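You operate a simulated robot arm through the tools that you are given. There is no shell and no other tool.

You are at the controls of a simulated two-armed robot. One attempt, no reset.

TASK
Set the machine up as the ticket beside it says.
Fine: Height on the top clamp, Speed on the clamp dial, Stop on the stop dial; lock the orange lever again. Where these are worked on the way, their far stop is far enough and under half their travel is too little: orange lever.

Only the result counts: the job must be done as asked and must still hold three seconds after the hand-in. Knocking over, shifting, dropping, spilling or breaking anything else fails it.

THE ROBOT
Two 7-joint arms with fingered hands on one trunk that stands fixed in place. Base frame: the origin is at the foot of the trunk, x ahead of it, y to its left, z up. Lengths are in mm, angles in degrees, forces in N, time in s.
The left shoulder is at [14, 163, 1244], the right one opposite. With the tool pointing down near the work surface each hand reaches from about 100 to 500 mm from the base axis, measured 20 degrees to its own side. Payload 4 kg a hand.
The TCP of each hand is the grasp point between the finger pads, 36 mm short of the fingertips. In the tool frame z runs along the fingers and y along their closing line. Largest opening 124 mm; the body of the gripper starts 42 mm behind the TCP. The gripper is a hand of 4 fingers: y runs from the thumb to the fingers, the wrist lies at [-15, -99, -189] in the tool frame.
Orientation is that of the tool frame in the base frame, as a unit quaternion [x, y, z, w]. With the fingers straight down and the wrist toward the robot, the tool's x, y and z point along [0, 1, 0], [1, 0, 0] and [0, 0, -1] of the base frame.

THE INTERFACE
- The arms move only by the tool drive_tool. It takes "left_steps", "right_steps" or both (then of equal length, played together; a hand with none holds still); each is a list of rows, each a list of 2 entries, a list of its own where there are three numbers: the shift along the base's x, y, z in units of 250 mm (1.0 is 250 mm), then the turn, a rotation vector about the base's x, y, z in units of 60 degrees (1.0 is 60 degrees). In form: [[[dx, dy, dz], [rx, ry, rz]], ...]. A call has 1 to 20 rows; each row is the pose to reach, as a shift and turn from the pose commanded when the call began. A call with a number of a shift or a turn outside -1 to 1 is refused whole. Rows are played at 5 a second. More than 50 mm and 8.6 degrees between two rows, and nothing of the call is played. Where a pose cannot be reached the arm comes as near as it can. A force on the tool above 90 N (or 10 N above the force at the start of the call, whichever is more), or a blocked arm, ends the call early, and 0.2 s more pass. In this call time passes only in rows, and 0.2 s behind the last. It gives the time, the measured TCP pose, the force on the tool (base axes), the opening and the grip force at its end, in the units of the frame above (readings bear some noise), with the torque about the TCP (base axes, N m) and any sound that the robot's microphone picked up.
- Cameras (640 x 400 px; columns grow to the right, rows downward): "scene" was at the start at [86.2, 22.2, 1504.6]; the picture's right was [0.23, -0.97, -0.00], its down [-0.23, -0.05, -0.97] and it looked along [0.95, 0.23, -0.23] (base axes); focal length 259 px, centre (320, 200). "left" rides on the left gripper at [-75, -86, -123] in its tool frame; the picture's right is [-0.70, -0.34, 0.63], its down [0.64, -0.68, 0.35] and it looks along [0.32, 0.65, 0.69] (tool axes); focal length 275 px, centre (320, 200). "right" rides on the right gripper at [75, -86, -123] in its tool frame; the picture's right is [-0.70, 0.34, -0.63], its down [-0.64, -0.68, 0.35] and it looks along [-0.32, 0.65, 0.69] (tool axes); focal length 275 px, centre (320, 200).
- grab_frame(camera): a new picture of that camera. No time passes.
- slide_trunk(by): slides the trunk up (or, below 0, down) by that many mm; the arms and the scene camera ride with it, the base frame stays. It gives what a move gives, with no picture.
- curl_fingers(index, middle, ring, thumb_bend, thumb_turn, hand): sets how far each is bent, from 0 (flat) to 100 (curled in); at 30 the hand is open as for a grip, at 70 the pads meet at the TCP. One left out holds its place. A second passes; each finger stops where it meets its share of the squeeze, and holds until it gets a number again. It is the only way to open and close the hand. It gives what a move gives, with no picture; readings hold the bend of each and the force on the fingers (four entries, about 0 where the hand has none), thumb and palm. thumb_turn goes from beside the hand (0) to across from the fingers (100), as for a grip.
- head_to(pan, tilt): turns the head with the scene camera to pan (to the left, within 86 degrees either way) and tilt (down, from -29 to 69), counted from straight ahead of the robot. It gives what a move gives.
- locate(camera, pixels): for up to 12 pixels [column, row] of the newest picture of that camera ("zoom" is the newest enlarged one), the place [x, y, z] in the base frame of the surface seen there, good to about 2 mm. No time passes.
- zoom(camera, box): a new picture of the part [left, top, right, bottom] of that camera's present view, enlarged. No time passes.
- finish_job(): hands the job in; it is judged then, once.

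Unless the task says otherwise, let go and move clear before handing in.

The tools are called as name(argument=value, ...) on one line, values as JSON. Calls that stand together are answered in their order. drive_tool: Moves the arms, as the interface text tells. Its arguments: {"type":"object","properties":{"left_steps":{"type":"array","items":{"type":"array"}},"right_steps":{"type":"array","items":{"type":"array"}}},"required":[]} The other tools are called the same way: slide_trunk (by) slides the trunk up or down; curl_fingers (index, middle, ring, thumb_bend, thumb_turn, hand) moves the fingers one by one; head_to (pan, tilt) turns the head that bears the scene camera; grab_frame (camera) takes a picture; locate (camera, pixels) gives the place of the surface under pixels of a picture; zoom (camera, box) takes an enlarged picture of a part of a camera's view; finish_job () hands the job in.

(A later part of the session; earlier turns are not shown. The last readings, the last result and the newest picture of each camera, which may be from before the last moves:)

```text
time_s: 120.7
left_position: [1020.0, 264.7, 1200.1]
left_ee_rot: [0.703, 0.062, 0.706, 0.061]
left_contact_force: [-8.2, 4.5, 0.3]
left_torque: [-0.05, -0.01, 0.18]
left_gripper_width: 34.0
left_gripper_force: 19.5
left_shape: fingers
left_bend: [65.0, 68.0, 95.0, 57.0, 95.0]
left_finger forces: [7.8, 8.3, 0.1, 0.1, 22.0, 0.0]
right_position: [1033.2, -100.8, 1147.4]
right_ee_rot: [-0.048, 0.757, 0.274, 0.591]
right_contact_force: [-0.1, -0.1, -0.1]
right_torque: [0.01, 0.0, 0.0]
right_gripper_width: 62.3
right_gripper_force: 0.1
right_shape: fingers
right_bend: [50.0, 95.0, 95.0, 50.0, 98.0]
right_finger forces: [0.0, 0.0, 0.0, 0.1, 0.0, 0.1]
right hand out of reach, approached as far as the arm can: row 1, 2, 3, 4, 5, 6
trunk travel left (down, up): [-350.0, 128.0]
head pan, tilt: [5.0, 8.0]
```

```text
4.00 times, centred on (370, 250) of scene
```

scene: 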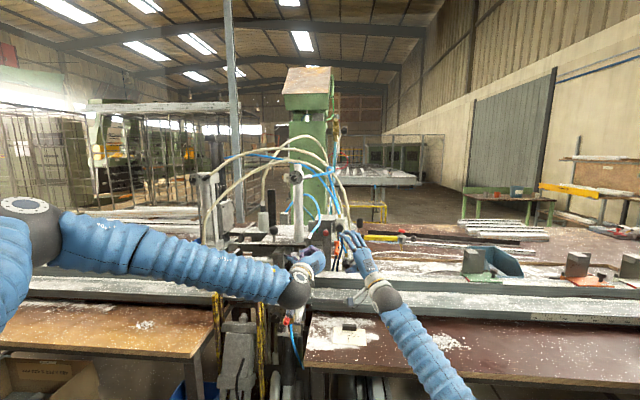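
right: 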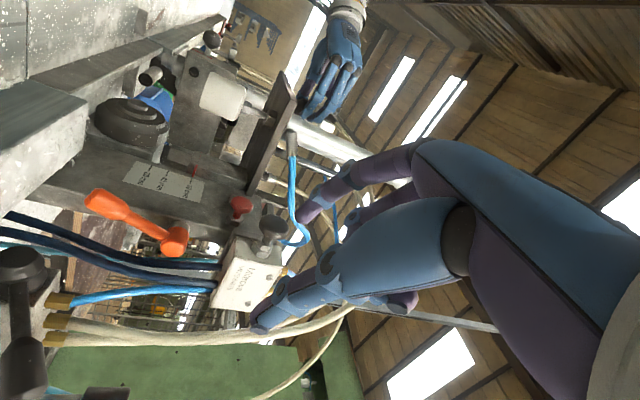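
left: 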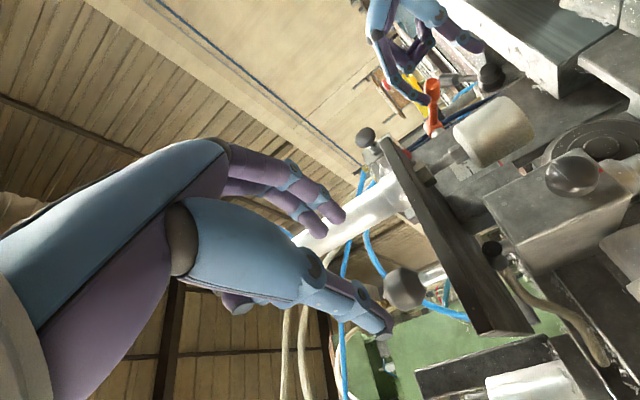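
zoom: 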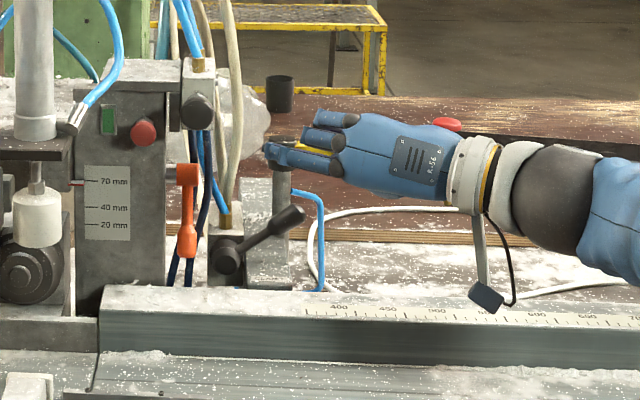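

Roll with a left yaw is a bad combination for the right arm. By the same geometry as before, rolled about −65° with the hand yawed to the right (about −25°) should suit it, so I'll swing the yaw now.

drive_tool(right_steps=[[[-0.02, 0, 0], [0, 0, -0.125]], [[-0.04, 0.02, 0], [0, 0, -0.25]], [[-0.06, 0.04, 0], [0, 0, -0.375]], [[-0.08, 0.06, 0], [0, 0, -0.5]], [[-0.1, 0.08, 0], [0, 0, -0.625]], [[-0.12, 0.1, -0.02], [0, 0, -0.75]], [[-0.14, 0.12, -0.04], [0, 0, -0.88]]])

grab_frame(camera="scene")

```text
time_s: 122.3
left_position: [1019.8, 264.3, 1200.9]
left_ee_rot: [0.703, 0.062, 0.706, 0.06]
left_contact_force: [-8.6, 3.2, 0.0]
left_torque: [-0.05, 0.03, 0.18]
left_gripper_width: 33.6
left_gripper_force: 18.6
left_shape: fingers
left_bend: [65.0, 68.0, 95.0, 57.0, 95.0]
left_finger forces: [8.0, 8.1, 0.0, 0.0, 21.5, 0.0]
right_position: [1033.3, -117.8, 1219.6]
right_ee_rot: [0.166, 0.77, 0.07, 0.613]
right_contact_force: [0.3, 1.1, 0.2]
right_torque: [-0.03, -0.01, -0.01]
right_gripper_width: 62.1
right_gripper_force: 0.1
right_shape: fingers
right_bend: [50.0, 95.0, 95.0, 50.0, 98.0]
right_finger forces: [0.0, 0.0, 0.1, 0.0, 0.1, 0.1]
right hand out of reach, approached as far as the arm can: row 1, 2, 3, 4, 5, 6, 7
trunk travel left (down, up): [-350.0, 128.0]
head pan, tilt: [5.0, 8.0]
```

```text
taken
```

scene: 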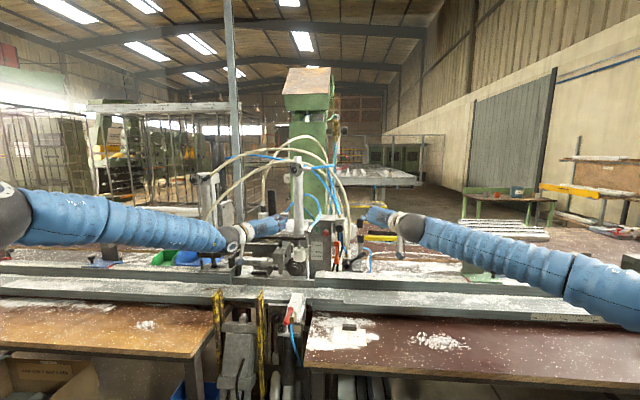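

The arm flipped to an elbow-out posture there, so that route is no good. I'll undo the roll and return to the earlier good pose (elbow low, 28° yaw), where the index can be placed behind the lever from its right side.

drive_tool(right_steps=[[[-0.03, -0.02, 0], [0.11, 0.01, 0.03]], [[-0.06, -0.04, 0], [0.22, 0.02, 0.06]], [[-0.09, -0.06, 0], [0.33, 0.03, 0.09]], [[-0.12, -0.08, 0], [0.44, 0.04, 0.12]], [[-0.15, -0.1, 0], [0.55, 0.05, 0.15]]])

drive_tool(right_steps=[[[0, 0, -0.02], [0.11, 0.01, 0.03]], [[0, 0, -0.04], [0.22, 0.02, 0.06]], [[0, 0, -0.06], [0.33, 0.03, 0.09]], [[0, 0, -0.08], [0.44, 0.04, 0.12]], [[0, 0, -0.1], [0.55, 0.05, 0.15]]])

grab_frame(camera="scene")

```text
time_s: 123.5
left_position: [1019.0, 265.2, 1201.6]
left_ee_rot: [0.703, 0.062, 0.706, 0.06]
left_contact_force: [-9.4, 4.3, 0.6]
left_torque: [-0.07, 0.07, 0.17]
left_gripper_width: 33.7
left_gripper_force: 19.3
left_shape: fingers
left_bend: [65.0, 68.0, 95.0, 57.0, 95.0]
left_finger forces: [7.6, 7.8, 0.0, 0.0, 22.2, 0.0]
right_position: [996.6, -143.9, 1221.2]
right_ee_rot: [0.275, 0.743, 0.329, 0.514]
right_contact_force: [-0.6, -0.4, -0.1]
right_torque: [-0.01, 0.02, 0.04]
right_gripper_width: 62.2
right_gripper_force: 0.1
right_shape: fingers
right_bend: [50.0, 95.0, 95.0, 50.0, 98.0]
right_finger forces: [0.0, 0.1, 0.1, 0.0, 0.0, 0.1]
trunk travel left (down, up): [-350.0, 128.0]
head pan, tilt: [5.0, 8.0]
```

```text
time_s: 124.7
left_position: [1019.3, 264.4, 1201.1]
left_ee_rot: [0.703, 0.061, 0.706, 0.06]
left_contact_force: [-8.7, 5.2, 0.0]
left_torque: [-0.07, 0.01, 0.18]
left_gripper_width: 33.4
left_gripper_force: 18.4
left_shape: fingers
left_bend: [65.0, 68.0, 95.0, 57.0, 95.0]
left_finger forces: [7.6, 7.8, 0.0, 0.1, 22.2, 0.0]
right_position: [996.3, -143.6, 1194.8]
right_ee_rot: [0.358, 0.652, 0.558, 0.368]
right_contact_force: [0.6, 0.5, 0.1]
right_torque: [-0.01, 0.05, 0.01]
right_gripper_width: 62.4
right_gripper_force: 0.1
right_shape: fingers
right_bend: [50.0, 95.0, 95.0, 50.0, 98.0]
right_finger forces: [0.0, 0.0, 0.0, 0.0, 0.1, 0.0]
trunk travel left (down, up): [-350.0, 128.0]
head pan, tilt: [5.0, 8.0]
```

```text
taken
```

scene: 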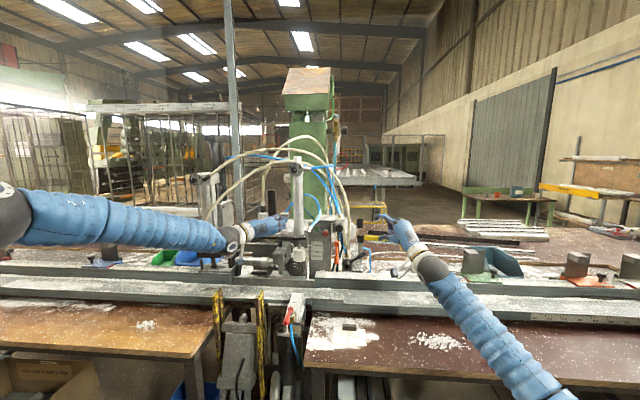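

The elbow-low posture is back. I'll pitch the hand down 35° again and bring the index to the right of the lever.

curl_fingers(hand="right", index=54, thumb_bend=40)

drive_tool(right_steps=[[[0.04, 0.04, -0.05], [-0.055, 0.102, -0.009]], [[0.08, 0.08, -0.1], [-0.11, 0.205, -0.019]], [[0.12, 0.14, -0.16], [-0.165, 0.307, -0.028]], [[0.17, 0.22, -0.26], [-0.22, 0.41, -0.038]], [[0.24, 0.3, -0.36], [-0.275, 0.512, -0.047]], [[0.32, 0.37, -0.46], [-0.275, 0.512, -0.047]], [[0.38, 0.4, -0.54], [-0.275, 0.512, -0.047]]])

grab_frame(camera="right")

zoom(camera="scene", box=[310, 210, 410, 280])

```text
time_s: 125.7
left_position: [1020.0, 264.8, 1201.1]
left_ee_rot: [0.703, 0.062, 0.706, 0.06]
left_contact_force: [-8.8, 5.1, 0.8]
left_torque: [-0.03, 0.04, 0.18]
left_gripper_width: 33.6
left_gripper_force: 18.6
left_shape: fingers
left_bend: [65.0, 68.0, 95.0, 57.0, 95.0]
left_finger forces: [7.5, 7.8, 0.0, 0.0, 22.3, 0.0]
right_position: [996.1, -144.2, 1194.1]
right_ee_rot: [0.359, 0.652, 0.557, 0.368]
right_contact_force: [0.0, -1.0, -0.3]
right_torque: [0.01, 0.01, -0.01]
right_gripper_width: 71.4
right_gripper_force: 0.1
right_shape: fingers
right_bend: [54.0, 95.0, 95.0, 40.0, 97.0]
right_finger forces: [0.0, 0.0, 0.0, 0.0, 0.0, 0.0]
trunk travel left (down, up): [-350.0, 128.0]
head pan, tilt: [5.0, 8.0]
```

```text
time_s: 127.3
left_position: [1019.6, 264.2, 1201.0]
left_ee_rot: [0.703, 0.061, 0.706, 0.06]
left_contact_force: [-9.0, 4.9, -0.6]
left_torque: [-0.01, 0.0, 0.19]
left_gripper_width: 33.8
left_gripper_force: 19.3
left_shape: fingers
left_bend: [65.0, 68.0, 95.0, 57.0, 95.0]
left_finger forces: [7.7, 7.9, 0.1, 0.0, 21.9, 0.0]
right_position: [1090.5, -45.3, 1057.5]
right_ee_rot: [0.454, 0.789, 0.335, 0.245]
right_contact_force: [0.0, -0.4, 0.1]
right_torque: [0.02, 0.0, -0.04]
right_gripper_width: 71.5
right_gripper_force: 0.1
right_shape: fingers
right_bend: [54.0, 95.0, 95.0, 40.0, 97.0]
right_finger forces: [0.1, 0.1, 0.0, 0.0, 0.0, 0.0]
trunk travel left (down, up): [-350.0, 128.0]
head pan, tilt: [5.0, 8.0]
```

```text
taken
```

right: 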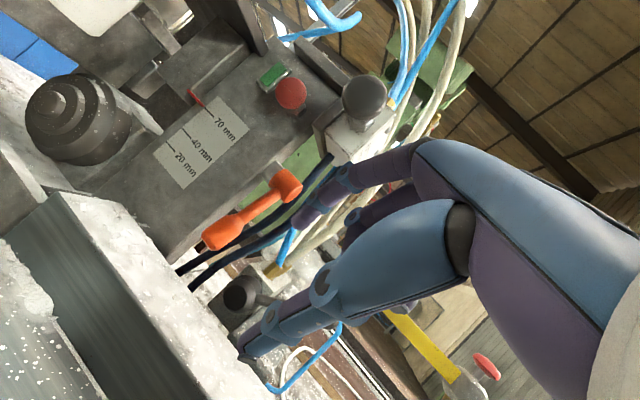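

```text
5.71 times, centred on (360, 245) of scene
```

zoom: 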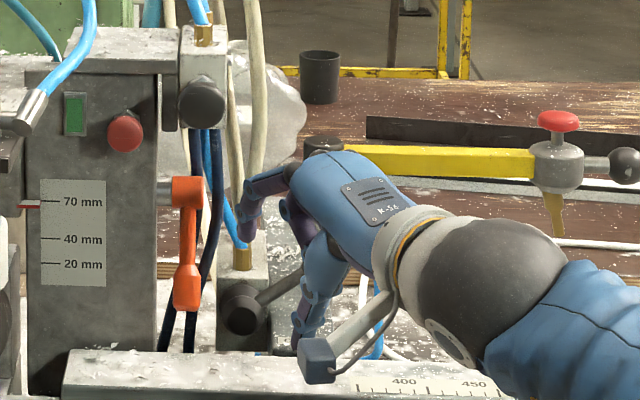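

I'll locate the index tip, the hoses and the fittings behind the lever to plan the hook move.

locate(camera="zoom", pixels=[[243, 255], [240, 275], [240, 305], [205, 240], [212, 200], [240, 225], [245, 240], [265, 180], [187, 300], [187, 235], [187, 195], [310, 340]])

locate(camera="right", pixels=[[300, 222], [305, 215], [275, 268], [240, 294], [325, 190], [245, 352], [330, 180], [270, 230]])

```text
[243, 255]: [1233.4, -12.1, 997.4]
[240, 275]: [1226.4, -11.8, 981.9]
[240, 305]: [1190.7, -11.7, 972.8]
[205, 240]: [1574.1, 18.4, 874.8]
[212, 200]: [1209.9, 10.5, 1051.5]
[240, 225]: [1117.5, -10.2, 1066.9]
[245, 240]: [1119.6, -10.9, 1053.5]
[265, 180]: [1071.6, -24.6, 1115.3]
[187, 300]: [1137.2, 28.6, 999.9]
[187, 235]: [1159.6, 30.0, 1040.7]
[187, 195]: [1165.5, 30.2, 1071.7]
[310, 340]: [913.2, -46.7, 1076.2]
```

```text
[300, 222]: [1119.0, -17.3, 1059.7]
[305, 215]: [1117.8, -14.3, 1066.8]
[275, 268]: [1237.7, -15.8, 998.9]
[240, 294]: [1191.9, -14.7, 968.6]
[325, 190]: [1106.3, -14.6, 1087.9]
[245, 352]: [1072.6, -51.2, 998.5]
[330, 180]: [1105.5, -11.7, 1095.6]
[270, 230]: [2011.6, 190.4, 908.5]
```

The index tip is at (1121, −14, 1054), pointing steeply down, and the hoses are at x>1205. I'll tilt the hand 20° about x so the fingertip leans left, then go to the right-rear of the lever.

drive_tool(right_steps=[[[0, 0, 0], [0.111, 0, 0]], [[0, 0, 0], [0.222, 0, 0]], [[0, 0, 0], [0.333, 0, 0]]])

grab_frame(camera="right")

zoom(camera="scene", box=[310, 210, 410, 280])

```text
time_s: 128.1
left_position: [1019.2, 265.0, 1201.0]
left_ee_rot: [0.703, 0.062, 0.706, 0.06]
left_contact_force: [-9.3, 4.0, 0.2]
left_torque: [-0.07, 0.02, 0.17]
left_gripper_width: 33.8
left_gripper_force: 18.5
left_shape: fingers
left_bend: [65.0, 68.0, 95.0, 57.0, 95.0]
left_finger forces: [7.7, 7.8, 0.1, 0.0, 22.2, 0.0]
right_position: [1092.2, -43.2, 1059.7]
right_ee_rot: [0.489, 0.718, 0.468, 0.162]
right_contact_force: [-0.1, -0.2, 0.3]
right_torque: [0.0, 0.0, -0.01]
right_gripper_width: 71.5
right_gripper_force: 0.0
right_shape: fingers
right_bend: [54.0, 95.0, 95.0, 40.0, 97.0]
right_finger forces: [0.0, 0.0, 0.0, 0.0, 0.1, 0.1]
trunk travel left (down, up): [-350.0, 128.0]
head pan, tilt: [5.0, 8.0]
```

```text
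taken
```

right: 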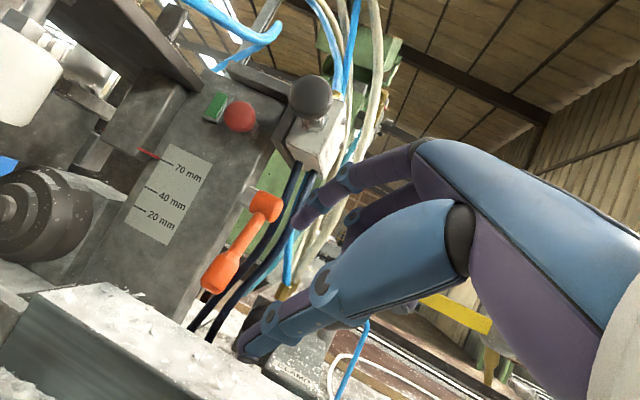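

```text
5.71 times, centred on (360, 245) of scene
```

zoom: 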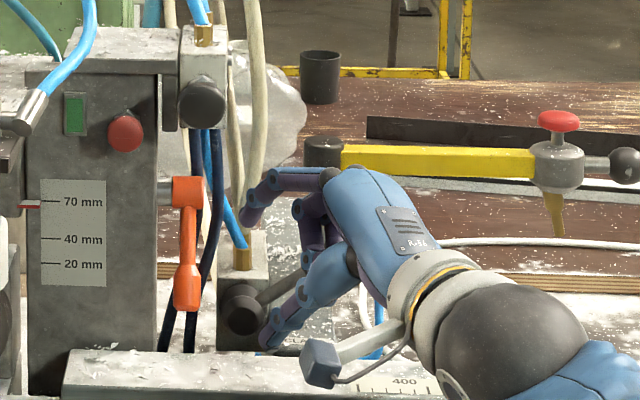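

locate(camera="right", pixels=[[299, 225], [304, 216], [320, 200], [335, 188], [242, 352], [262, 330], [210, 285], [240, 250]])

locate(camera="zoom", pixels=[[248, 215], [255, 195], [270, 180], [265, 340], [290, 320]])

```text
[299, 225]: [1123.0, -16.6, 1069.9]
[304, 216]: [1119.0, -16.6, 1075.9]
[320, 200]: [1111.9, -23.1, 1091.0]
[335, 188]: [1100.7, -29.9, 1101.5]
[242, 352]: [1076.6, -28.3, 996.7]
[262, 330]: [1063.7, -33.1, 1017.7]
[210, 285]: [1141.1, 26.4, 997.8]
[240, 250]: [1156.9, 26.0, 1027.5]
```

```text
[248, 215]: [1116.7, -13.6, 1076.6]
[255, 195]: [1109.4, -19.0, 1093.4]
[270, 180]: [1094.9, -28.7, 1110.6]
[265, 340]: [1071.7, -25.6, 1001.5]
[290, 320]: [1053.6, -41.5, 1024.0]
```

The index tip is now at (1124, −13, 1068), leaning left. I'll tuck the thumb up a little and move to the right-rear of the lever (tip to about x 1174, y 0, z 1004).

curl_fingers(hand="right", thumb_bend=64)

drive_tool(right_steps=[[[0.07, 0, -0.04], [0, 0, 0]], [[0.14, 0.01, -0.09], [0, 0, 0]], [[0.19, 0.03, -0.17], [0, 0, 0]], [[0.205, 0.04, -0.24], [0, 0, 0]]])

grab_frame(camera="right")

zoom(camera="scene", box=[310, 210, 410, 280])

```text
time_s: 129.1
left_position: [1019.7, 264.3, 1200.8]
left_ee_rot: [0.703, 0.062, 0.706, 0.06]
left_contact_force: [-9.1, 4.6, 1.1]
left_torque: [-0.04, 0.03, 0.21]
left_gripper_width: 33.5
left_gripper_force: 18.5
left_shape: fingers
left_bend: [65.0, 68.0, 95.0, 57.0, 95.0]
left_finger forces: [7.7, 7.9, 0.1, 0.0, 22.1, 0.0]
right_position: [1091.0, -43.3, 1060.1]
right_ee_rot: [0.489, 0.719, 0.467, 0.162]
right_contact_force: [0.3, -0.5, -0.3]
right_torque: [0.02, 0.04, 0.0]
right_gripper_width: 35.0
right_gripper_force: 0.0
right_shape: fingers
right_bend: [54.0, 95.0, 95.0, 64.0, 99.0]
right_finger forces: [0.0, 0.1, 0.0, 0.0, 0.1, 0.0]
trunk travel left (down, up): [-350.0, 128.0]
head pan, tilt: [5.0, 8.0]
```

```text
time_s: 130.1
left_position: [1020.5, 266.3, 1201.0]
left_ee_rot: [0.703, 0.061, 0.706, 0.06]
left_contact_force: [-7.5, 4.8, -0.7]
left_torque: [0.0, 0.02, 0.17]
left_gripper_width: 33.7
left_gripper_force: 18.4
left_shape: fingers
left_bend: [65.0, 68.0, 95.0, 57.0, 95.0]
left_finger forces: [7.6, 7.7, 0.1, 0.0, 21.8, 0.0]
right_position: [1144.1, -34.3, 1000.0]
right_ee_rot: [0.489, 0.719, 0.467, 0.162]
right_contact_force: [0.0, 0.4, -0.2]
right_torque: [-0.03, 0.03, -0.02]
right_gripper_width: 34.9
right_gripper_force: 0.1
right_shape: fingers
right_bend: [54.0, 95.0, 95.0, 64.0, 99.0]
right_finger forces: [0.0, 0.0, 0.0, 0.0, 0.1, 0.1]
trunk travel left (down, up): [-350.0, 128.0]
head pan, tilt: [5.0, 8.0]
```

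```text
taken
```

right: 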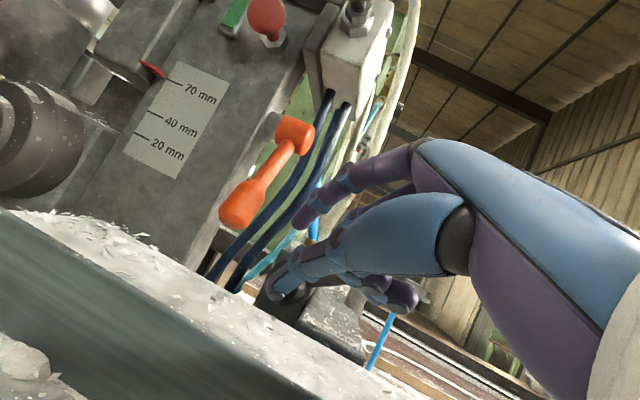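

```text
5.71 times, centred on (360, 245) of scene
```

zoom: 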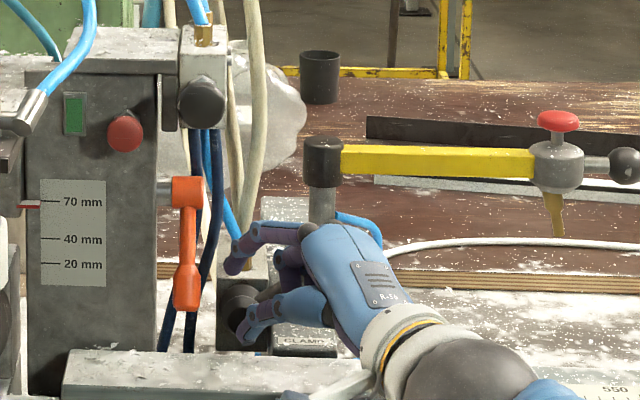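

locate(camera="right", pixels=[[298, 225], [303, 216], [322, 198], [275, 292], [235, 210], [262, 180], [290, 140]])

locate(camera="zoom", pixels=[[236, 265], [240, 250], [245, 330], [187, 295], [187, 240]])

```text
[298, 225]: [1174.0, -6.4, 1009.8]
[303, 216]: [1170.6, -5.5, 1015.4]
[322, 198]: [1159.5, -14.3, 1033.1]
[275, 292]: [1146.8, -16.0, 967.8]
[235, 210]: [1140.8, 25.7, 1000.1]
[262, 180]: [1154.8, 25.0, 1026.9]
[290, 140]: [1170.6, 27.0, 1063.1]
```

```text
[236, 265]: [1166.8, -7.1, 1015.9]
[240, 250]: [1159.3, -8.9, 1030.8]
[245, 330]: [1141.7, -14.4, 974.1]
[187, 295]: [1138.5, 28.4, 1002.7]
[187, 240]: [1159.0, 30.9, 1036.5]
```

The index tip is at (1176, −5, 1008), behind and right of the lever bulb (1147, 30, 1003). I'll shift left 24 mm to get behind the bulb, then pull back toward the robot and slightly up.

drive_tool(right_steps=[[[0, 0.05, 0], [0, 0, 0]], [[0, 0.1, 0], [0, 0, 0]], [[-0.05, 0.1, 0], [0, 0, 0]], [[-0.085, 0.1, 0.01], [0, 0, 0]]])

grab_frame(camera="right")

zoom(camera="scene", box=[310, 220, 390, 280])

```text
time_s: 131.1
left_position: [1019.1, 264.5, 1201.1]
left_ee_rot: [0.703, 0.061, 0.706, 0.061]
left_contact_force: [-11.9, 4.8, 0.9]
left_torque: [-0.03, 0.01, 0.24]
left_gripper_width: 33.9
left_gripper_force: 19.2
left_shape: fingers
left_bend: [65.0, 68.0, 95.0, 57.0, 95.0]
left_finger forces: [7.4, 8.0, 0.0, 0.0, 23.2, 0.1]
right_position: [1122.6, -10.1, 1000.9]
right_ee_rot: [0.489, 0.719, 0.466, 0.161]
right_contact_force: [2.4, -0.4, 0.5]
right_torque: [0.01, 0.04, -0.08]
right_gripper_width: 36.5
right_gripper_force: 1.0
right_shape: fingers
right_bend: [53.0, 95.0, 95.0, 64.0, 99.0]
right_finger forces: [2.4, 0.0, 0.1, 0.1, 0.1, 0.1]
trunk travel left (down, up): [-350.0, 128.0]
head pan, tilt: [5.0, 8.0]
```

```text
taken
```

right: 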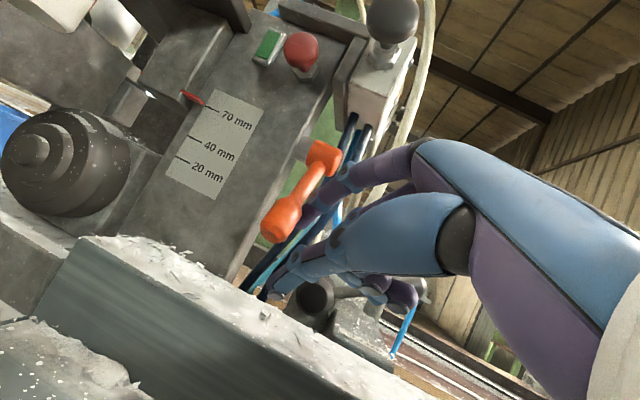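

```text
6.67 times, centred on (350, 250) of scene
```

zoom: 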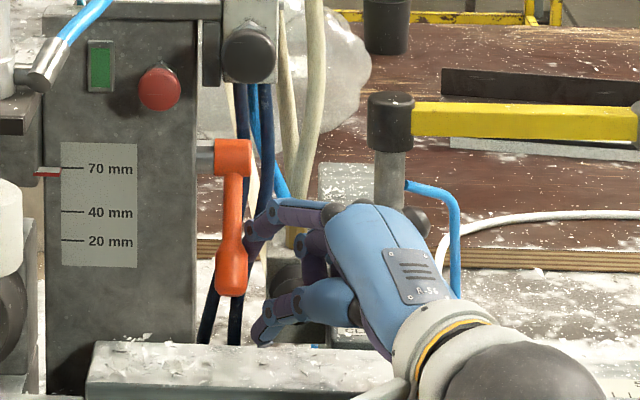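

The index hooks behind the bulb (2.4 N toward the robot). I'll keep pulling along the arc.

drive_tool(right_steps=[[[-0.03, 0, 0.01], [0, 0, 0]], [[-0.064, 0, 0.022], [0, 0, 0]], [[-0.09, 0, 0.036], [0, 0, 0]], [[-0.108, 0, 0.05], [0, 0, 0]]])

grab_frame(camera="right")

zoom(camera="scene", box=[310, 220, 390, 280])

```text
time_s: 132.1
left_position: [1019.3, 264.6, 1201.0]
left_ee_rot: [0.703, 0.063, 0.706, 0.061]
left_contact_force: [-11.0, 7.5, -0.6]
left_torque: [-0.03, 0.01, 0.25]
left_gripper_width: 33.8
left_gripper_force: 19.6
left_shape: fingers
left_bend: [65.0, 68.0, 95.0, 57.0, 95.0]
left_finger forces: [7.0, 7.7, 0.0, 0.1, 24.4, 0.1]
right_position: [1093.2, -9.7, 1016.1]
right_ee_rot: [0.489, 0.719, 0.467, 0.161]
right_contact_force: [7.8, -5.4, 2.7]
right_torque: [0.2, 0.07, -0.38]
right_gripper_width: 41.9
right_gripper_force: 3.7
right_shape: fingers
right_bend: [50.0, 95.0, 95.0, 64.0, 99.0]
right_finger forces: [7.8, 0.0, 0.0, 0.1, 0.0, 0.0]
trunk travel left (down, up): [-350.0, 128.0]
head pan, tilt: [5.0, 8.0]
```

```text
taken
```

right: 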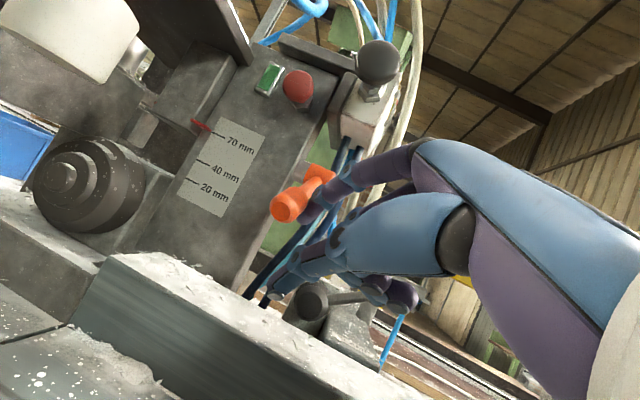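

```text
6.67 times, centred on (350, 250) of scene
```

zoom: 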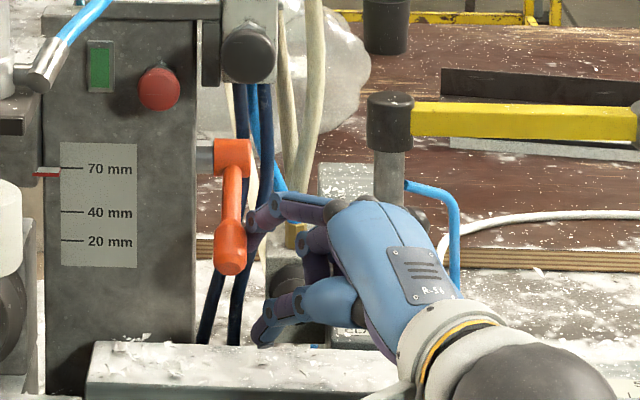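

The lever is coming up with the finger. I'll measure its angle and the finger position.

locate(camera="zoom", pixels=[[232, 265], [230, 235], [232, 160], [250, 240], [262, 215]])

locate(camera="right", pixels=[[282, 208], [300, 195], [305, 215], [268, 288]])

```text
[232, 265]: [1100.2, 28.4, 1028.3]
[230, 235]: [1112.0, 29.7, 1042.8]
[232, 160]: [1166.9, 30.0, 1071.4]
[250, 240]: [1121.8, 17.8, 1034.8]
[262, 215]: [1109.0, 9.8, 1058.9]
```

```text
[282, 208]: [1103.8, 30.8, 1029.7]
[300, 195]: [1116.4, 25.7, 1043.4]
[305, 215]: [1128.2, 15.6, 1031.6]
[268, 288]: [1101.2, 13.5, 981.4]
```

The lever is at about 30° (from 63°), with 8.5° being its original locked place. For the last part I'll slip the index out to the right, go back to the straddle pose, and lift with a level thumb from below.

drive_tool(right_steps=[[[0.02, -0.06, 0], [0, 0, 0]], [[0.02, -0.14, 0.02], [0, 0, 0]], [[-0.06, -0.18, 0.06], [0, 0, 0]], [[-0.2, -0.18, 0.12], [0, 0, 0]], [[-0.32, -0.14, 0.14], [-0.01, -0.1, -0.008]], [[-0.38, -0.1, 0.14], [-0.021, -0.203, -0.016]], [[-0.38, -0.06, 0.14], [-0.031, -0.305, -0.024]], [[-0.38, -0.04, 0.14], [-0.042, -0.406, -0.032]], [[-0.38, -0.04, 0.14], [-0.052, -0.508, -0.04]]])

curl_fingers(hand="right", index=38, thumb_bend=70)

grab_frame(camera="right")

zoom(camera="scene", box=[310, 220, 390, 280])

```text
time_s: 134.1
left_position: [1019.3, 265.0, 1200.9]
left_ee_rot: [0.703, 0.062, 0.706, 0.06]
left_contact_force: [-6.5, 4.8, -0.9]
left_torque: [-0.06, 0.04, 0.14]
left_gripper_width: 34.0
left_gripper_force: 18.3
left_shape: fingers
left_bend: [65.0, 68.0, 95.0, 57.0, 95.0]
left_finger forces: [7.7, 7.6, 0.0, 0.0, 21.4, 0.0]
right_position: [997.5, -19.3, 1049.6]
right_ee_rot: [0.359, 0.653, 0.556, 0.368]
right_contact_force: [0.5, 0.4, 0.9]
right_torque: [-0.02, 0.0, 0.03]
right_gripper_width: 34.9
right_gripper_force: 0.1
right_shape: fingers
right_bend: [54.0, 95.0, 95.0, 64.0, 99.0]
right_finger forces: [0.0, 0.0, 0.0, 0.1, 0.0, 0.1]
trunk travel left (down, up): [-350.0, 128.0]
head pan, tilt: [5.0, 8.0]
```

```text
time_s: 135.1
left_position: [1019.0, 263.3, 1200.4]
left_ee_rot: [0.703, 0.061, 0.706, 0.06]
left_contact_force: [-9.0, 3.0, -0.4]
left_torque: [-0.03, 0.04, 0.16]
left_gripper_width: 34.0
left_gripper_force: 18.6
left_shape: fingers
left_bend: [65.0, 68.0, 95.0, 57.0, 95.0]
left_finger forces: [7.7, 7.7, 0.1, 0.1, 21.6, 0.0]
right_position: [997.3, -19.4, 1049.5]
right_ee_rot: [0.359, 0.654, 0.556, 0.367]
right_contact_force: [-0.1, 0.5, 0.3]
right_torque: [-0.01, 0.01, -0.02]
right_gripper_width: 50.4
right_gripper_force: 0.1
right_shape: fingers
right_bend: [38.0, 95.0, 95.0, 70.0, 100.0]
right_finger forces: [0.0, 0.1, 0.0, 0.0, 0.0, 0.0]
trunk travel left (down, up): [-350.0, 128.0]
head pan, tilt: [5.0, 8.0]
```

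```text
taken
```

right: 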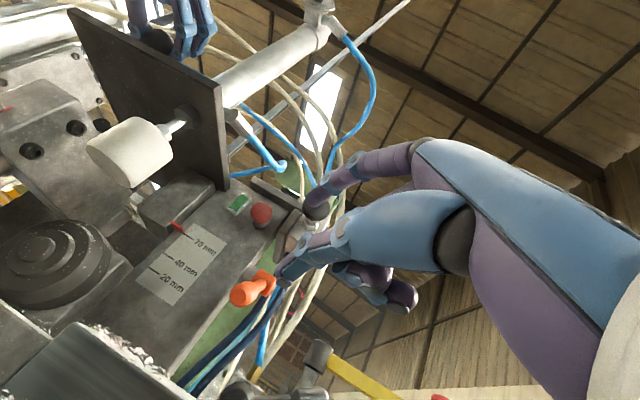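

```text
6.67 times, centred on (350, 250) of scene
```

zoom: 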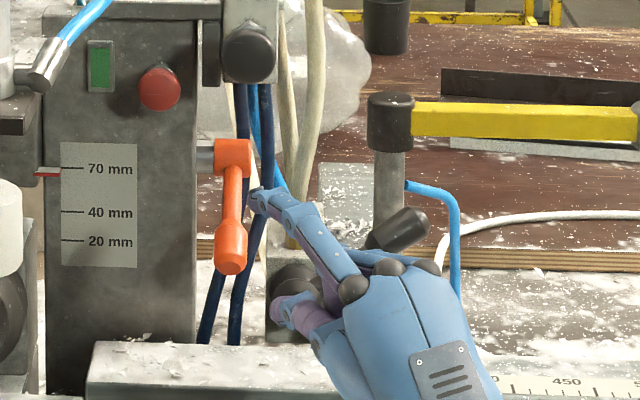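

locate(camera="right", pixels=[[286, 280], [292, 268], [310, 255], [310, 200], [240, 292], [255, 285], [270, 280]])

locate(camera="zoom", pixels=[[285, 302], [305, 315], [258, 195], [230, 262], [230, 230]])

```text
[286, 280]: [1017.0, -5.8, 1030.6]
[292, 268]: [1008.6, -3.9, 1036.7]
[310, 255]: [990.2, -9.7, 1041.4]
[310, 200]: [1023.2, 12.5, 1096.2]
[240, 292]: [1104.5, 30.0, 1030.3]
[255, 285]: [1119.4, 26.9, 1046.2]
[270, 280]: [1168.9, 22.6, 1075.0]
```

```text
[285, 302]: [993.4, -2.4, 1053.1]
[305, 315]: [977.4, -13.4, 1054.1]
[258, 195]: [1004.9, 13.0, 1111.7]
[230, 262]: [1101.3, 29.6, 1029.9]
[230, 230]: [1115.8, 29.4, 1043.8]
```

The thumb should be a little more level, and the index more open so the sloping lever fits between them. I'll adjust those and approach under the lever end.

curl_fingers(hand="right", index=25, thumb_bend=77)

drive_tool(right_steps=[[[0.08, 0.02, -0.06], [0, 0, 0]], [[0.16, 0.06, -0.12], [0, 0, 0]], [[0.24, 0.1, -0.16], [0, 0, 0]], [[0.31, 0.12, -0.17], [0, 0, 0]]])

grab_frame(camera="right")

zoom(camera="scene", box=[310, 220, 390, 280])

```text
time_s: 136.1
left_position: [1020.0, 264.7, 1201.4]
left_ee_rot: [0.703, 0.062, 0.706, 0.06]
left_contact_force: [-8.5, 3.0, -0.5]
left_torque: [-0.02, 0.02, 0.17]
left_gripper_width: 33.9
left_gripper_force: 18.5
left_shape: fingers
left_bend: [65.0, 68.0, 95.0, 57.0, 95.0]
left_finger forces: [7.8, 7.8, 0.1, 0.1, 21.5, 0.0]
right_position: [997.3, -18.5, 1049.3]
right_ee_rot: [0.359, 0.653, 0.556, 0.368]
right_contact_force: [-0.8, 0.5, -0.4]
right_torque: [0.01, 0.02, 0.04]
right_gripper_width: 54.4
right_gripper_force: 0.1
right_shape: fingers
right_bend: [25.0, 95.0, 95.0, 77.0, 100.0]
right_finger forces: [0.1, 0.0, 0.1, 0.0, 0.0, 0.0]
trunk travel left (down, up): [-350.0, 128.0]
head pan, tilt: [5.0, 8.0]
```

```text
time_s: 137.1
left_position: [1019.6, 263.9, 1201.3]
left_ee_rot: [0.703, 0.061, 0.706, 0.06]
left_contact_force: [-7.8, 4.0, 0.2]
left_torque: [-0.07, 0.03, 0.14]
left_gripper_width: 33.6
left_gripper_force: 17.9
left_shape: fingers
left_bend: [65.0, 68.0, 95.0, 57.0, 95.0]
left_finger forces: [7.6, 7.6, 0.0, 0.1, 21.2, 0.0]
right_position: [1077.7, 11.5, 1008.2]
right_ee_rot: [0.359, 0.654, 0.555, 0.368]
right_contact_force: [-0.2, -0.5, -1.1]
right_torque: [-0.02, 0.0, -0.01]
right_gripper_width: 54.8
right_gripper_force: 0.0
right_shape: fingers
right_bend: [25.0, 95.0, 95.0, 77.0, 100.0]
right_finger forces: [0.0, 0.1, 0.0, 0.0, 0.0, 0.0]
trunk travel left (down, up): [-350.0, 128.0]
head pan, tilt: [5.0, 8.0]
```

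```text
taken
```

right: 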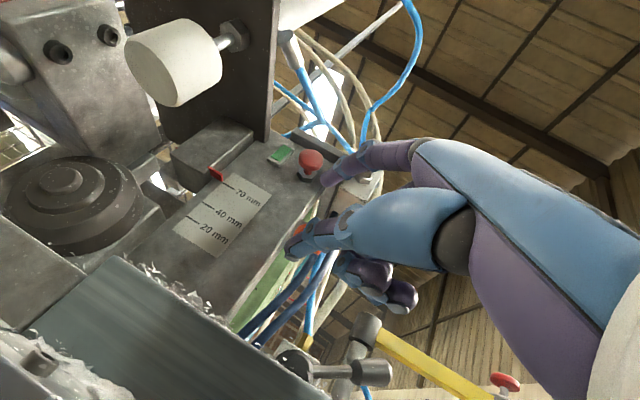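

```text
6.67 times, centred on (350, 250) of scene
```

zoom: 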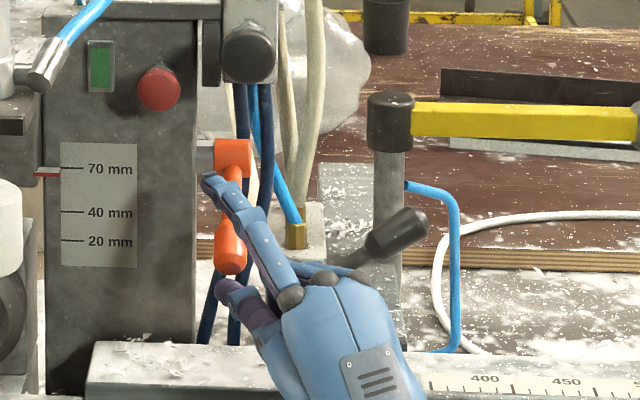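

locate(camera="zoom", pixels=[[225, 286], [240, 300], [210, 182], [225, 205], [230, 262]])

locate(camera="right", pixels=[[290, 252], [298, 240], [315, 240], [298, 225], [328, 180]])

```text
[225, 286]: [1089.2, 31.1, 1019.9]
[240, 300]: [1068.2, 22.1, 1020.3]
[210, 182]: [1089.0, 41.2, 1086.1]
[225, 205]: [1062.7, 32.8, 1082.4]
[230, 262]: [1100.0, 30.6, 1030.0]
```

```text
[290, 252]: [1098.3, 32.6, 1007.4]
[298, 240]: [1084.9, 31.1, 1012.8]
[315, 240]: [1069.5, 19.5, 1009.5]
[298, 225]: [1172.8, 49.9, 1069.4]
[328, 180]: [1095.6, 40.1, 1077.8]
```

The thumb tip is level at (1098, 32, 1010), right below the lever end. I'll dip 7 mm, slide 20 mm under the lever, then lift.

drive_tool(right_steps=[[[0, 0, -0.03], [0, 0, 0]], [[0.08, 0, -0.03], [0, 0, 0]], [[0.08, 0, 0.01], [0, 0, 0]], [[0.075, 0, 0.05], [0, 0, 0]], [[0.065, 0, 0.09], [0, 0, 0]]])

grab_frame(camera="right")

zoom(camera="scene", box=[310, 220, 390, 280])

```text
time_s: 138.3
left_position: [1019.7, 264.3, 1201.4]
left_ee_rot: [0.704, 0.061, 0.705, 0.061]
left_contact_force: [-9.8, 4.4, 0.6]
left_torque: [-0.03, 0.0, 0.14]
left_gripper_width: 33.8
left_gripper_force: 19.4
left_shape: fingers
left_bend: [65.0, 68.0, 95.0, 57.0, 95.0]
left_finger forces: [7.5, 8.0, 0.0, 0.1, 21.9, 0.0]
right_position: [1093.8, 11.9, 1029.5]
right_ee_rot: [0.359, 0.653, 0.556, 0.368]
right_contact_force: [-0.9, -1.5, -2.2]
right_torque: [0.02, -0.01, 0.04]
right_gripper_width: 56.6
right_gripper_force: 0.9
right_shape: fingers
right_bend: [25.0, 95.0, 95.0, 76.0, 100.0]
right_finger forces: [0.0, 0.1, 0.1, 0.0, 2.2, 0.1]
trunk travel left (down, up): [-350.0, 128.0]
head pan, tilt: [5.0, 8.0]
```

```text
taken
```

right: 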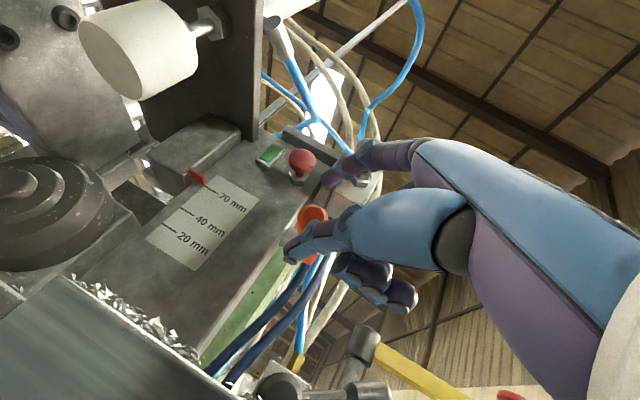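

```text
6.67 times, centred on (350, 250) of scene
```

zoom: 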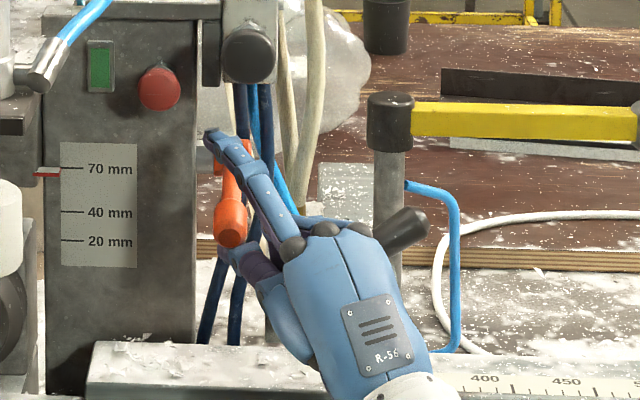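

The lever is almost back at its starting place with 2 N on the thumb. I'll continue up until it meets the stop.

drive_tool(right_steps=[[[-0.005, 0, 0.02], [0, 0, 0]], [[-0.01, 0, 0.04], [0, 0, 0]], [[-0.01, 0, 0.055], [0, 0, 0]]])

grab_frame(camera="right")

zoom(camera="scene", box=[310, 200, 390, 260])

locate(camera="zoom", pixels=[[228, 345], [232, 358], [232, 290]])

```text
time_s: 139.1
left_position: [1020.7, 264.9, 1200.8]
left_ee_rot: [0.703, 0.062, 0.706, 0.06]
left_contact_force: [-11.1, 4.3, 1.4]
left_torque: [-0.06, 0.0, 0.19]
left_gripper_width: 33.7
left_gripper_force: 18.6
left_shape: fingers
left_bend: [65.0, 68.0, 95.0, 57.0, 95.0]
left_finger forces: [7.4, 8.2, 0.0, 0.1, 22.9, 0.0]
right_position: [1090.6, 10.6, 1042.5]
right_ee_rot: [0.36, 0.653, 0.556, 0.367]
right_contact_force: [-1.0, -0.7, -6.5]
right_torque: [-0.06, 0.05, -0.02]
right_gripper_width: 60.2
right_gripper_force: 3.7
right_shape: fingers
right_bend: [25.0, 95.0, 95.0, 75.0, 100.0]
right_finger forces: [0.0, 0.0, 0.1, 0.0, 6.4, 0.0]
trunk travel left (down, up): [-350.0, 128.0]
head pan, tilt: [5.0, 8.0]
```

```text
taken
```

right: 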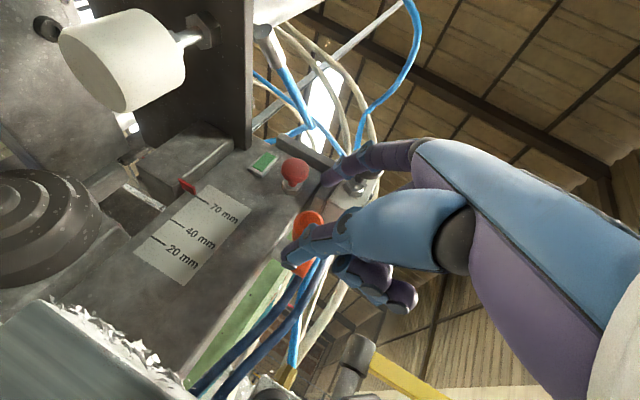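

```text
6.67 times, centred on (350, 230) of scene
```

zoom: 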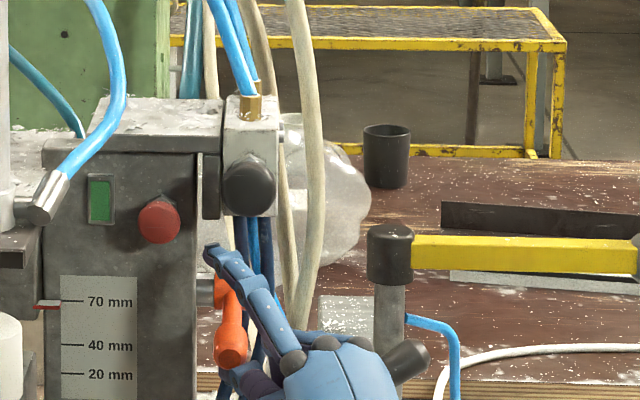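

```text
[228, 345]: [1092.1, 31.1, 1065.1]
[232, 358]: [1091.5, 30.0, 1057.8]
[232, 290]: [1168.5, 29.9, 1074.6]
```

The lever end is back at (1092, 30, 1060), its original locked place. I'll press a bit more to make sure it is against the stop.

drive_tool(right_steps=[[[0, 0, 0.015], [0, 0, 0]], [[0, 0, 0.03], [0, 0, 0]]])

zoom(camera="scene", box=[310, 200, 390, 260])

locate(camera="zoom", pixels=[[228, 345], [232, 358], [232, 290], [45, 307], [70, 301]])

zoom(camera="right", box=[165, 165, 235, 225])

```text
time_s: 139.7
left_position: [1020.8, 265.7, 1201.3]
left_ee_rot: [0.703, 0.061, 0.706, 0.06]
left_contact_force: [-12.5, 5.9, 1.6]
left_torque: [-0.03, -0.01, 0.2]
left_gripper_width: 33.7
left_gripper_force: 20.1
left_shape: fingers
left_bend: [65.0, 68.0, 95.0, 57.0, 95.0]
left_finger forces: [7.2, 8.4, 0.0, 0.1, 24.4, 0.0]
right_position: [1091.8, 10.4, 1048.9]
right_ee_rot: [0.36, 0.653, 0.556, 0.367]
right_contact_force: [-4.6, -5.4, -13.1]
right_torque: [-0.12, 0.1, 0.04]
right_gripper_width: 66.5
right_gripper_force: 6.1
right_shape: fingers
right_bend: [25.0, 95.0, 95.0, 73.0, 100.0]
right_finger forces: [0.0, 0.0, 0.1, 0.0, 12.1, 0.0]
trunk travel left (down, up): [-350.0, 128.0]
head pan, tilt: [5.0, 8.0]
```

```text
6.67 times, centred on (350, 230) of scene
```

zoom: 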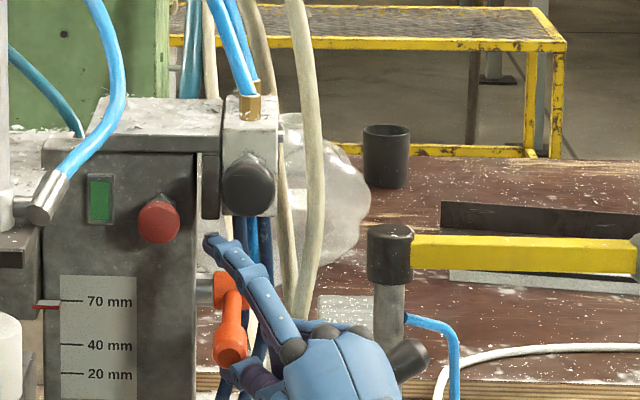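

```text
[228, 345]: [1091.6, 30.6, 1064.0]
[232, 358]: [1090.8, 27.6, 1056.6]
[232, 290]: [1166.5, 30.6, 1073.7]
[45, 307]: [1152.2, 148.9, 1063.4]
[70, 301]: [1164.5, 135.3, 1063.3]
```

```text
6.67 times, centred on (200, 195) of right
```

zoom: 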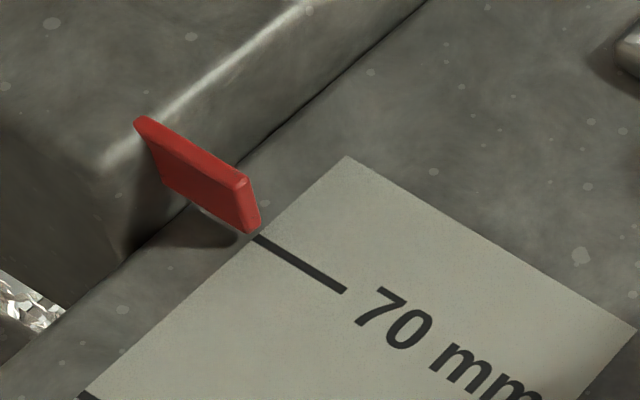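

The lever is firmly at its stop, and pointer and 70 tick are both at z≈1063.4. I'll dip the right hand clear and back away without touching the lever.

drive_tool(right_steps=[[[0, 0, -0.04], [0, 0, 0]], [[0, 0, -0.08], [0, 0, 0]], [[-0.1, -0.02, -0.08], [0, 0, 0]], [[-0.25, -0.06, -0.04], [0, 0, 0]], [[-0.4, -0.12, 0.04], [0, 0, 0]]])

zoom(camera="scene", box=[310, 200, 390, 260])

locate(camera="zoom", pixels=[[228, 345], [232, 358], [45, 307], [70, 301]])

```text
time_s: 140.9
left_position: [1019.7, 264.1, 1201.7]
left_ee_rot: [0.704, 0.062, 0.705, 0.06]
left_contact_force: [-12.3, 3.6, 0.6]
left_torque: [-0.04, 0.03, 0.15]
left_gripper_width: 33.8
left_gripper_force: 19.4
left_shape: fingers
left_bend: [65.0, 68.0, 95.0, 57.0, 95.0]
left_finger forces: [7.4, 7.9, 0.0, 0.0, 23.0, 0.0]
right_position: [991.9, -17.7, 1060.4]
right_ee_rot: [0.359, 0.654, 0.555, 0.367]
right_contact_force: [0.5, -0.4, 0.2]
right_torque: [-0.01, 0.02, 0.01]
right_gripper_width: 54.7
right_gripper_force: 0.0
right_shape: fingers
right_bend: [25.0, 95.0, 95.0, 77.0, 100.0]
right_finger forces: [0.0, 0.0, 0.0, 0.1, 0.0, 0.0]
trunk travel left (down, up): [-350.0, 128.0]
head pan, tilt: [5.0, 8.0]
```

```text
6.67 times, centred on (350, 230) of scene
```

zoom: 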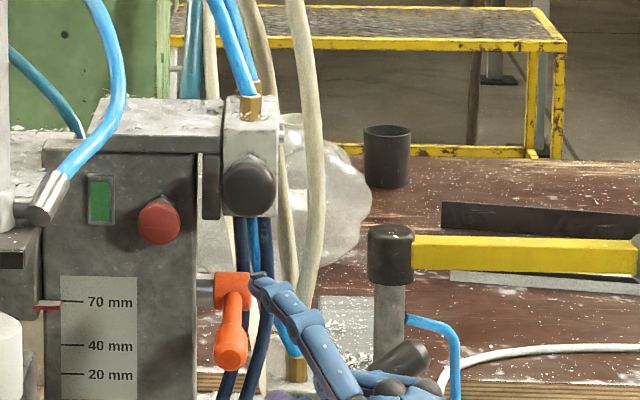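

```text
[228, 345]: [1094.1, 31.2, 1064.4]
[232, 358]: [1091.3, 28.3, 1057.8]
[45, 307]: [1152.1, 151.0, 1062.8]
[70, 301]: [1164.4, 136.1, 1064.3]
```

The lever stays at its locked place. Now I'll open the left hand and see whether the plate holds.

curl_fingers(hand="left", index=52, middle=52, thumb_bend=46)

drive_tool(left_steps=[[[-0.06, 0, 0], [0, 0, 0]], [[-0.14, 0, 0], [0, 0, 0]], [[-0.24, 0, 0], [0, 0, 0]], [[-0.4, 0, 0], [0, 0, 0]], [[-0.55, 0.02, 0], [0, 0, 0]]])

zoom(camera="scene", box=[290, 200, 370, 260])

locate(camera="zoom", pixels=[[178, 307], [203, 301], [361, 345], [365, 358]])

grab_frame(camera="right")

```text
time_s: 141.9
left_position: [1021.0, 264.8, 1200.3]
left_ee_rot: [0.703, 0.062, 0.706, 0.059]
left_contact_force: [-0.4, 0.1, -0.2]
left_torque: [0.01, 0.0, 0.0]
left_gripper_width: 64.8
left_gripper_force: 0.0
left_shape: fingers
left_bend: [52.0, 52.0, 95.0, 46.0, 97.0]
left_finger forces: [0.0, 0.0, 0.0, 0.0, 0.1, 0.0]
right_position: [992.0, -18.2, 1059.1]
right_ee_rot: [0.359, 0.654, 0.556, 0.367]
right_contact_force: [0.2, 0.1, -0.1]
right_torque: [0.01, -0.01, 0.02]
right_gripper_width: 54.5
right_gripper_force: 0.0
right_shape: fingers
right_bend: [25.0, 95.0, 95.0, 77.0, 100.0]
right_finger forces: [0.0, 0.1, 0.0, 0.0, 0.1, 0.0]
trunk travel left (down, up): [-350.0, 128.0]
head pan, tilt: [5.0, 8.0]
```

```text
time_s: 143.1
left_position: [882.3, 269.1, 1199.3]
left_ee_rot: [0.704, 0.061, 0.705, 0.061]
left_contact_force: [-0.9, -0.8, 0.1]
left_torque: [-0.02, 0.0, 0.03]
left_gripper_width: 64.8
left_gripper_force: 0.1
left_shape: fingers
left_bend: [52.0, 52.0, 95.0, 46.0, 97.0]
left_finger forces: [0.0, 0.1, 0.0, 0.0, 0.0, 0.1]
right_position: [992.0, -18.5, 1059.0]
right_ee_rot: [0.359, 0.653, 0.557, 0.367]
right_contact_force: [0.2, 0.1, -0.3]
right_torque: [0.0, 0.0, 0.01]
right_gripper_width: 54.5
right_gripper_force: 0.1
right_shape: fingers
right_bend: [25.0, 95.0, 95.0, 77.0, 100.0]
right_finger forces: [0.0, 0.0, 0.0, 0.0, 0.1, 0.0]
trunk travel left (down, up): [-350.0, 128.0]
head pan, tilt: [5.0, 8.0]
```

```text
6.67 times, centred on (330, 230) of scene
```

zoom: 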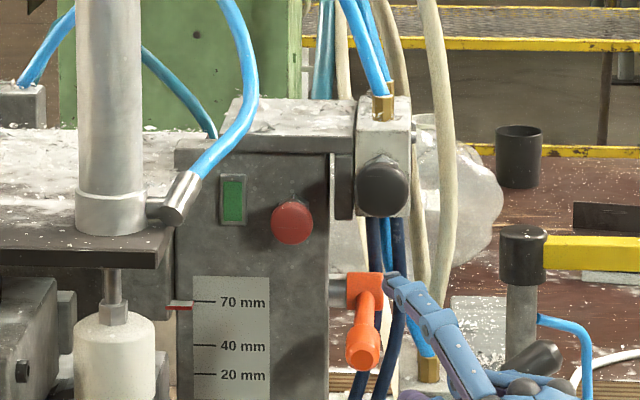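

```text
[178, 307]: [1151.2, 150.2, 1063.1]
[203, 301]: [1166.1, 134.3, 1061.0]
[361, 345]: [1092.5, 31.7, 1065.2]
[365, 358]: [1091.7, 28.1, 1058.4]
```

```text
taken
```

right: 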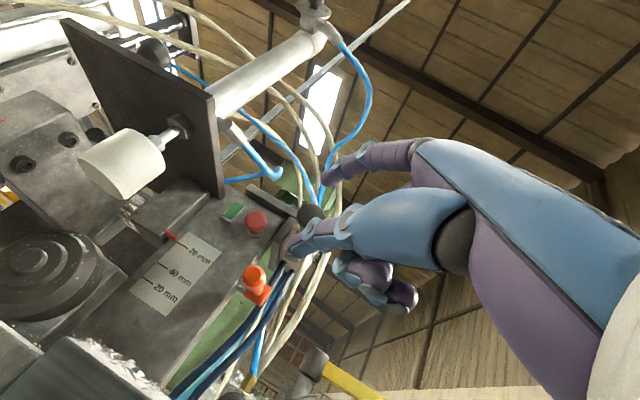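

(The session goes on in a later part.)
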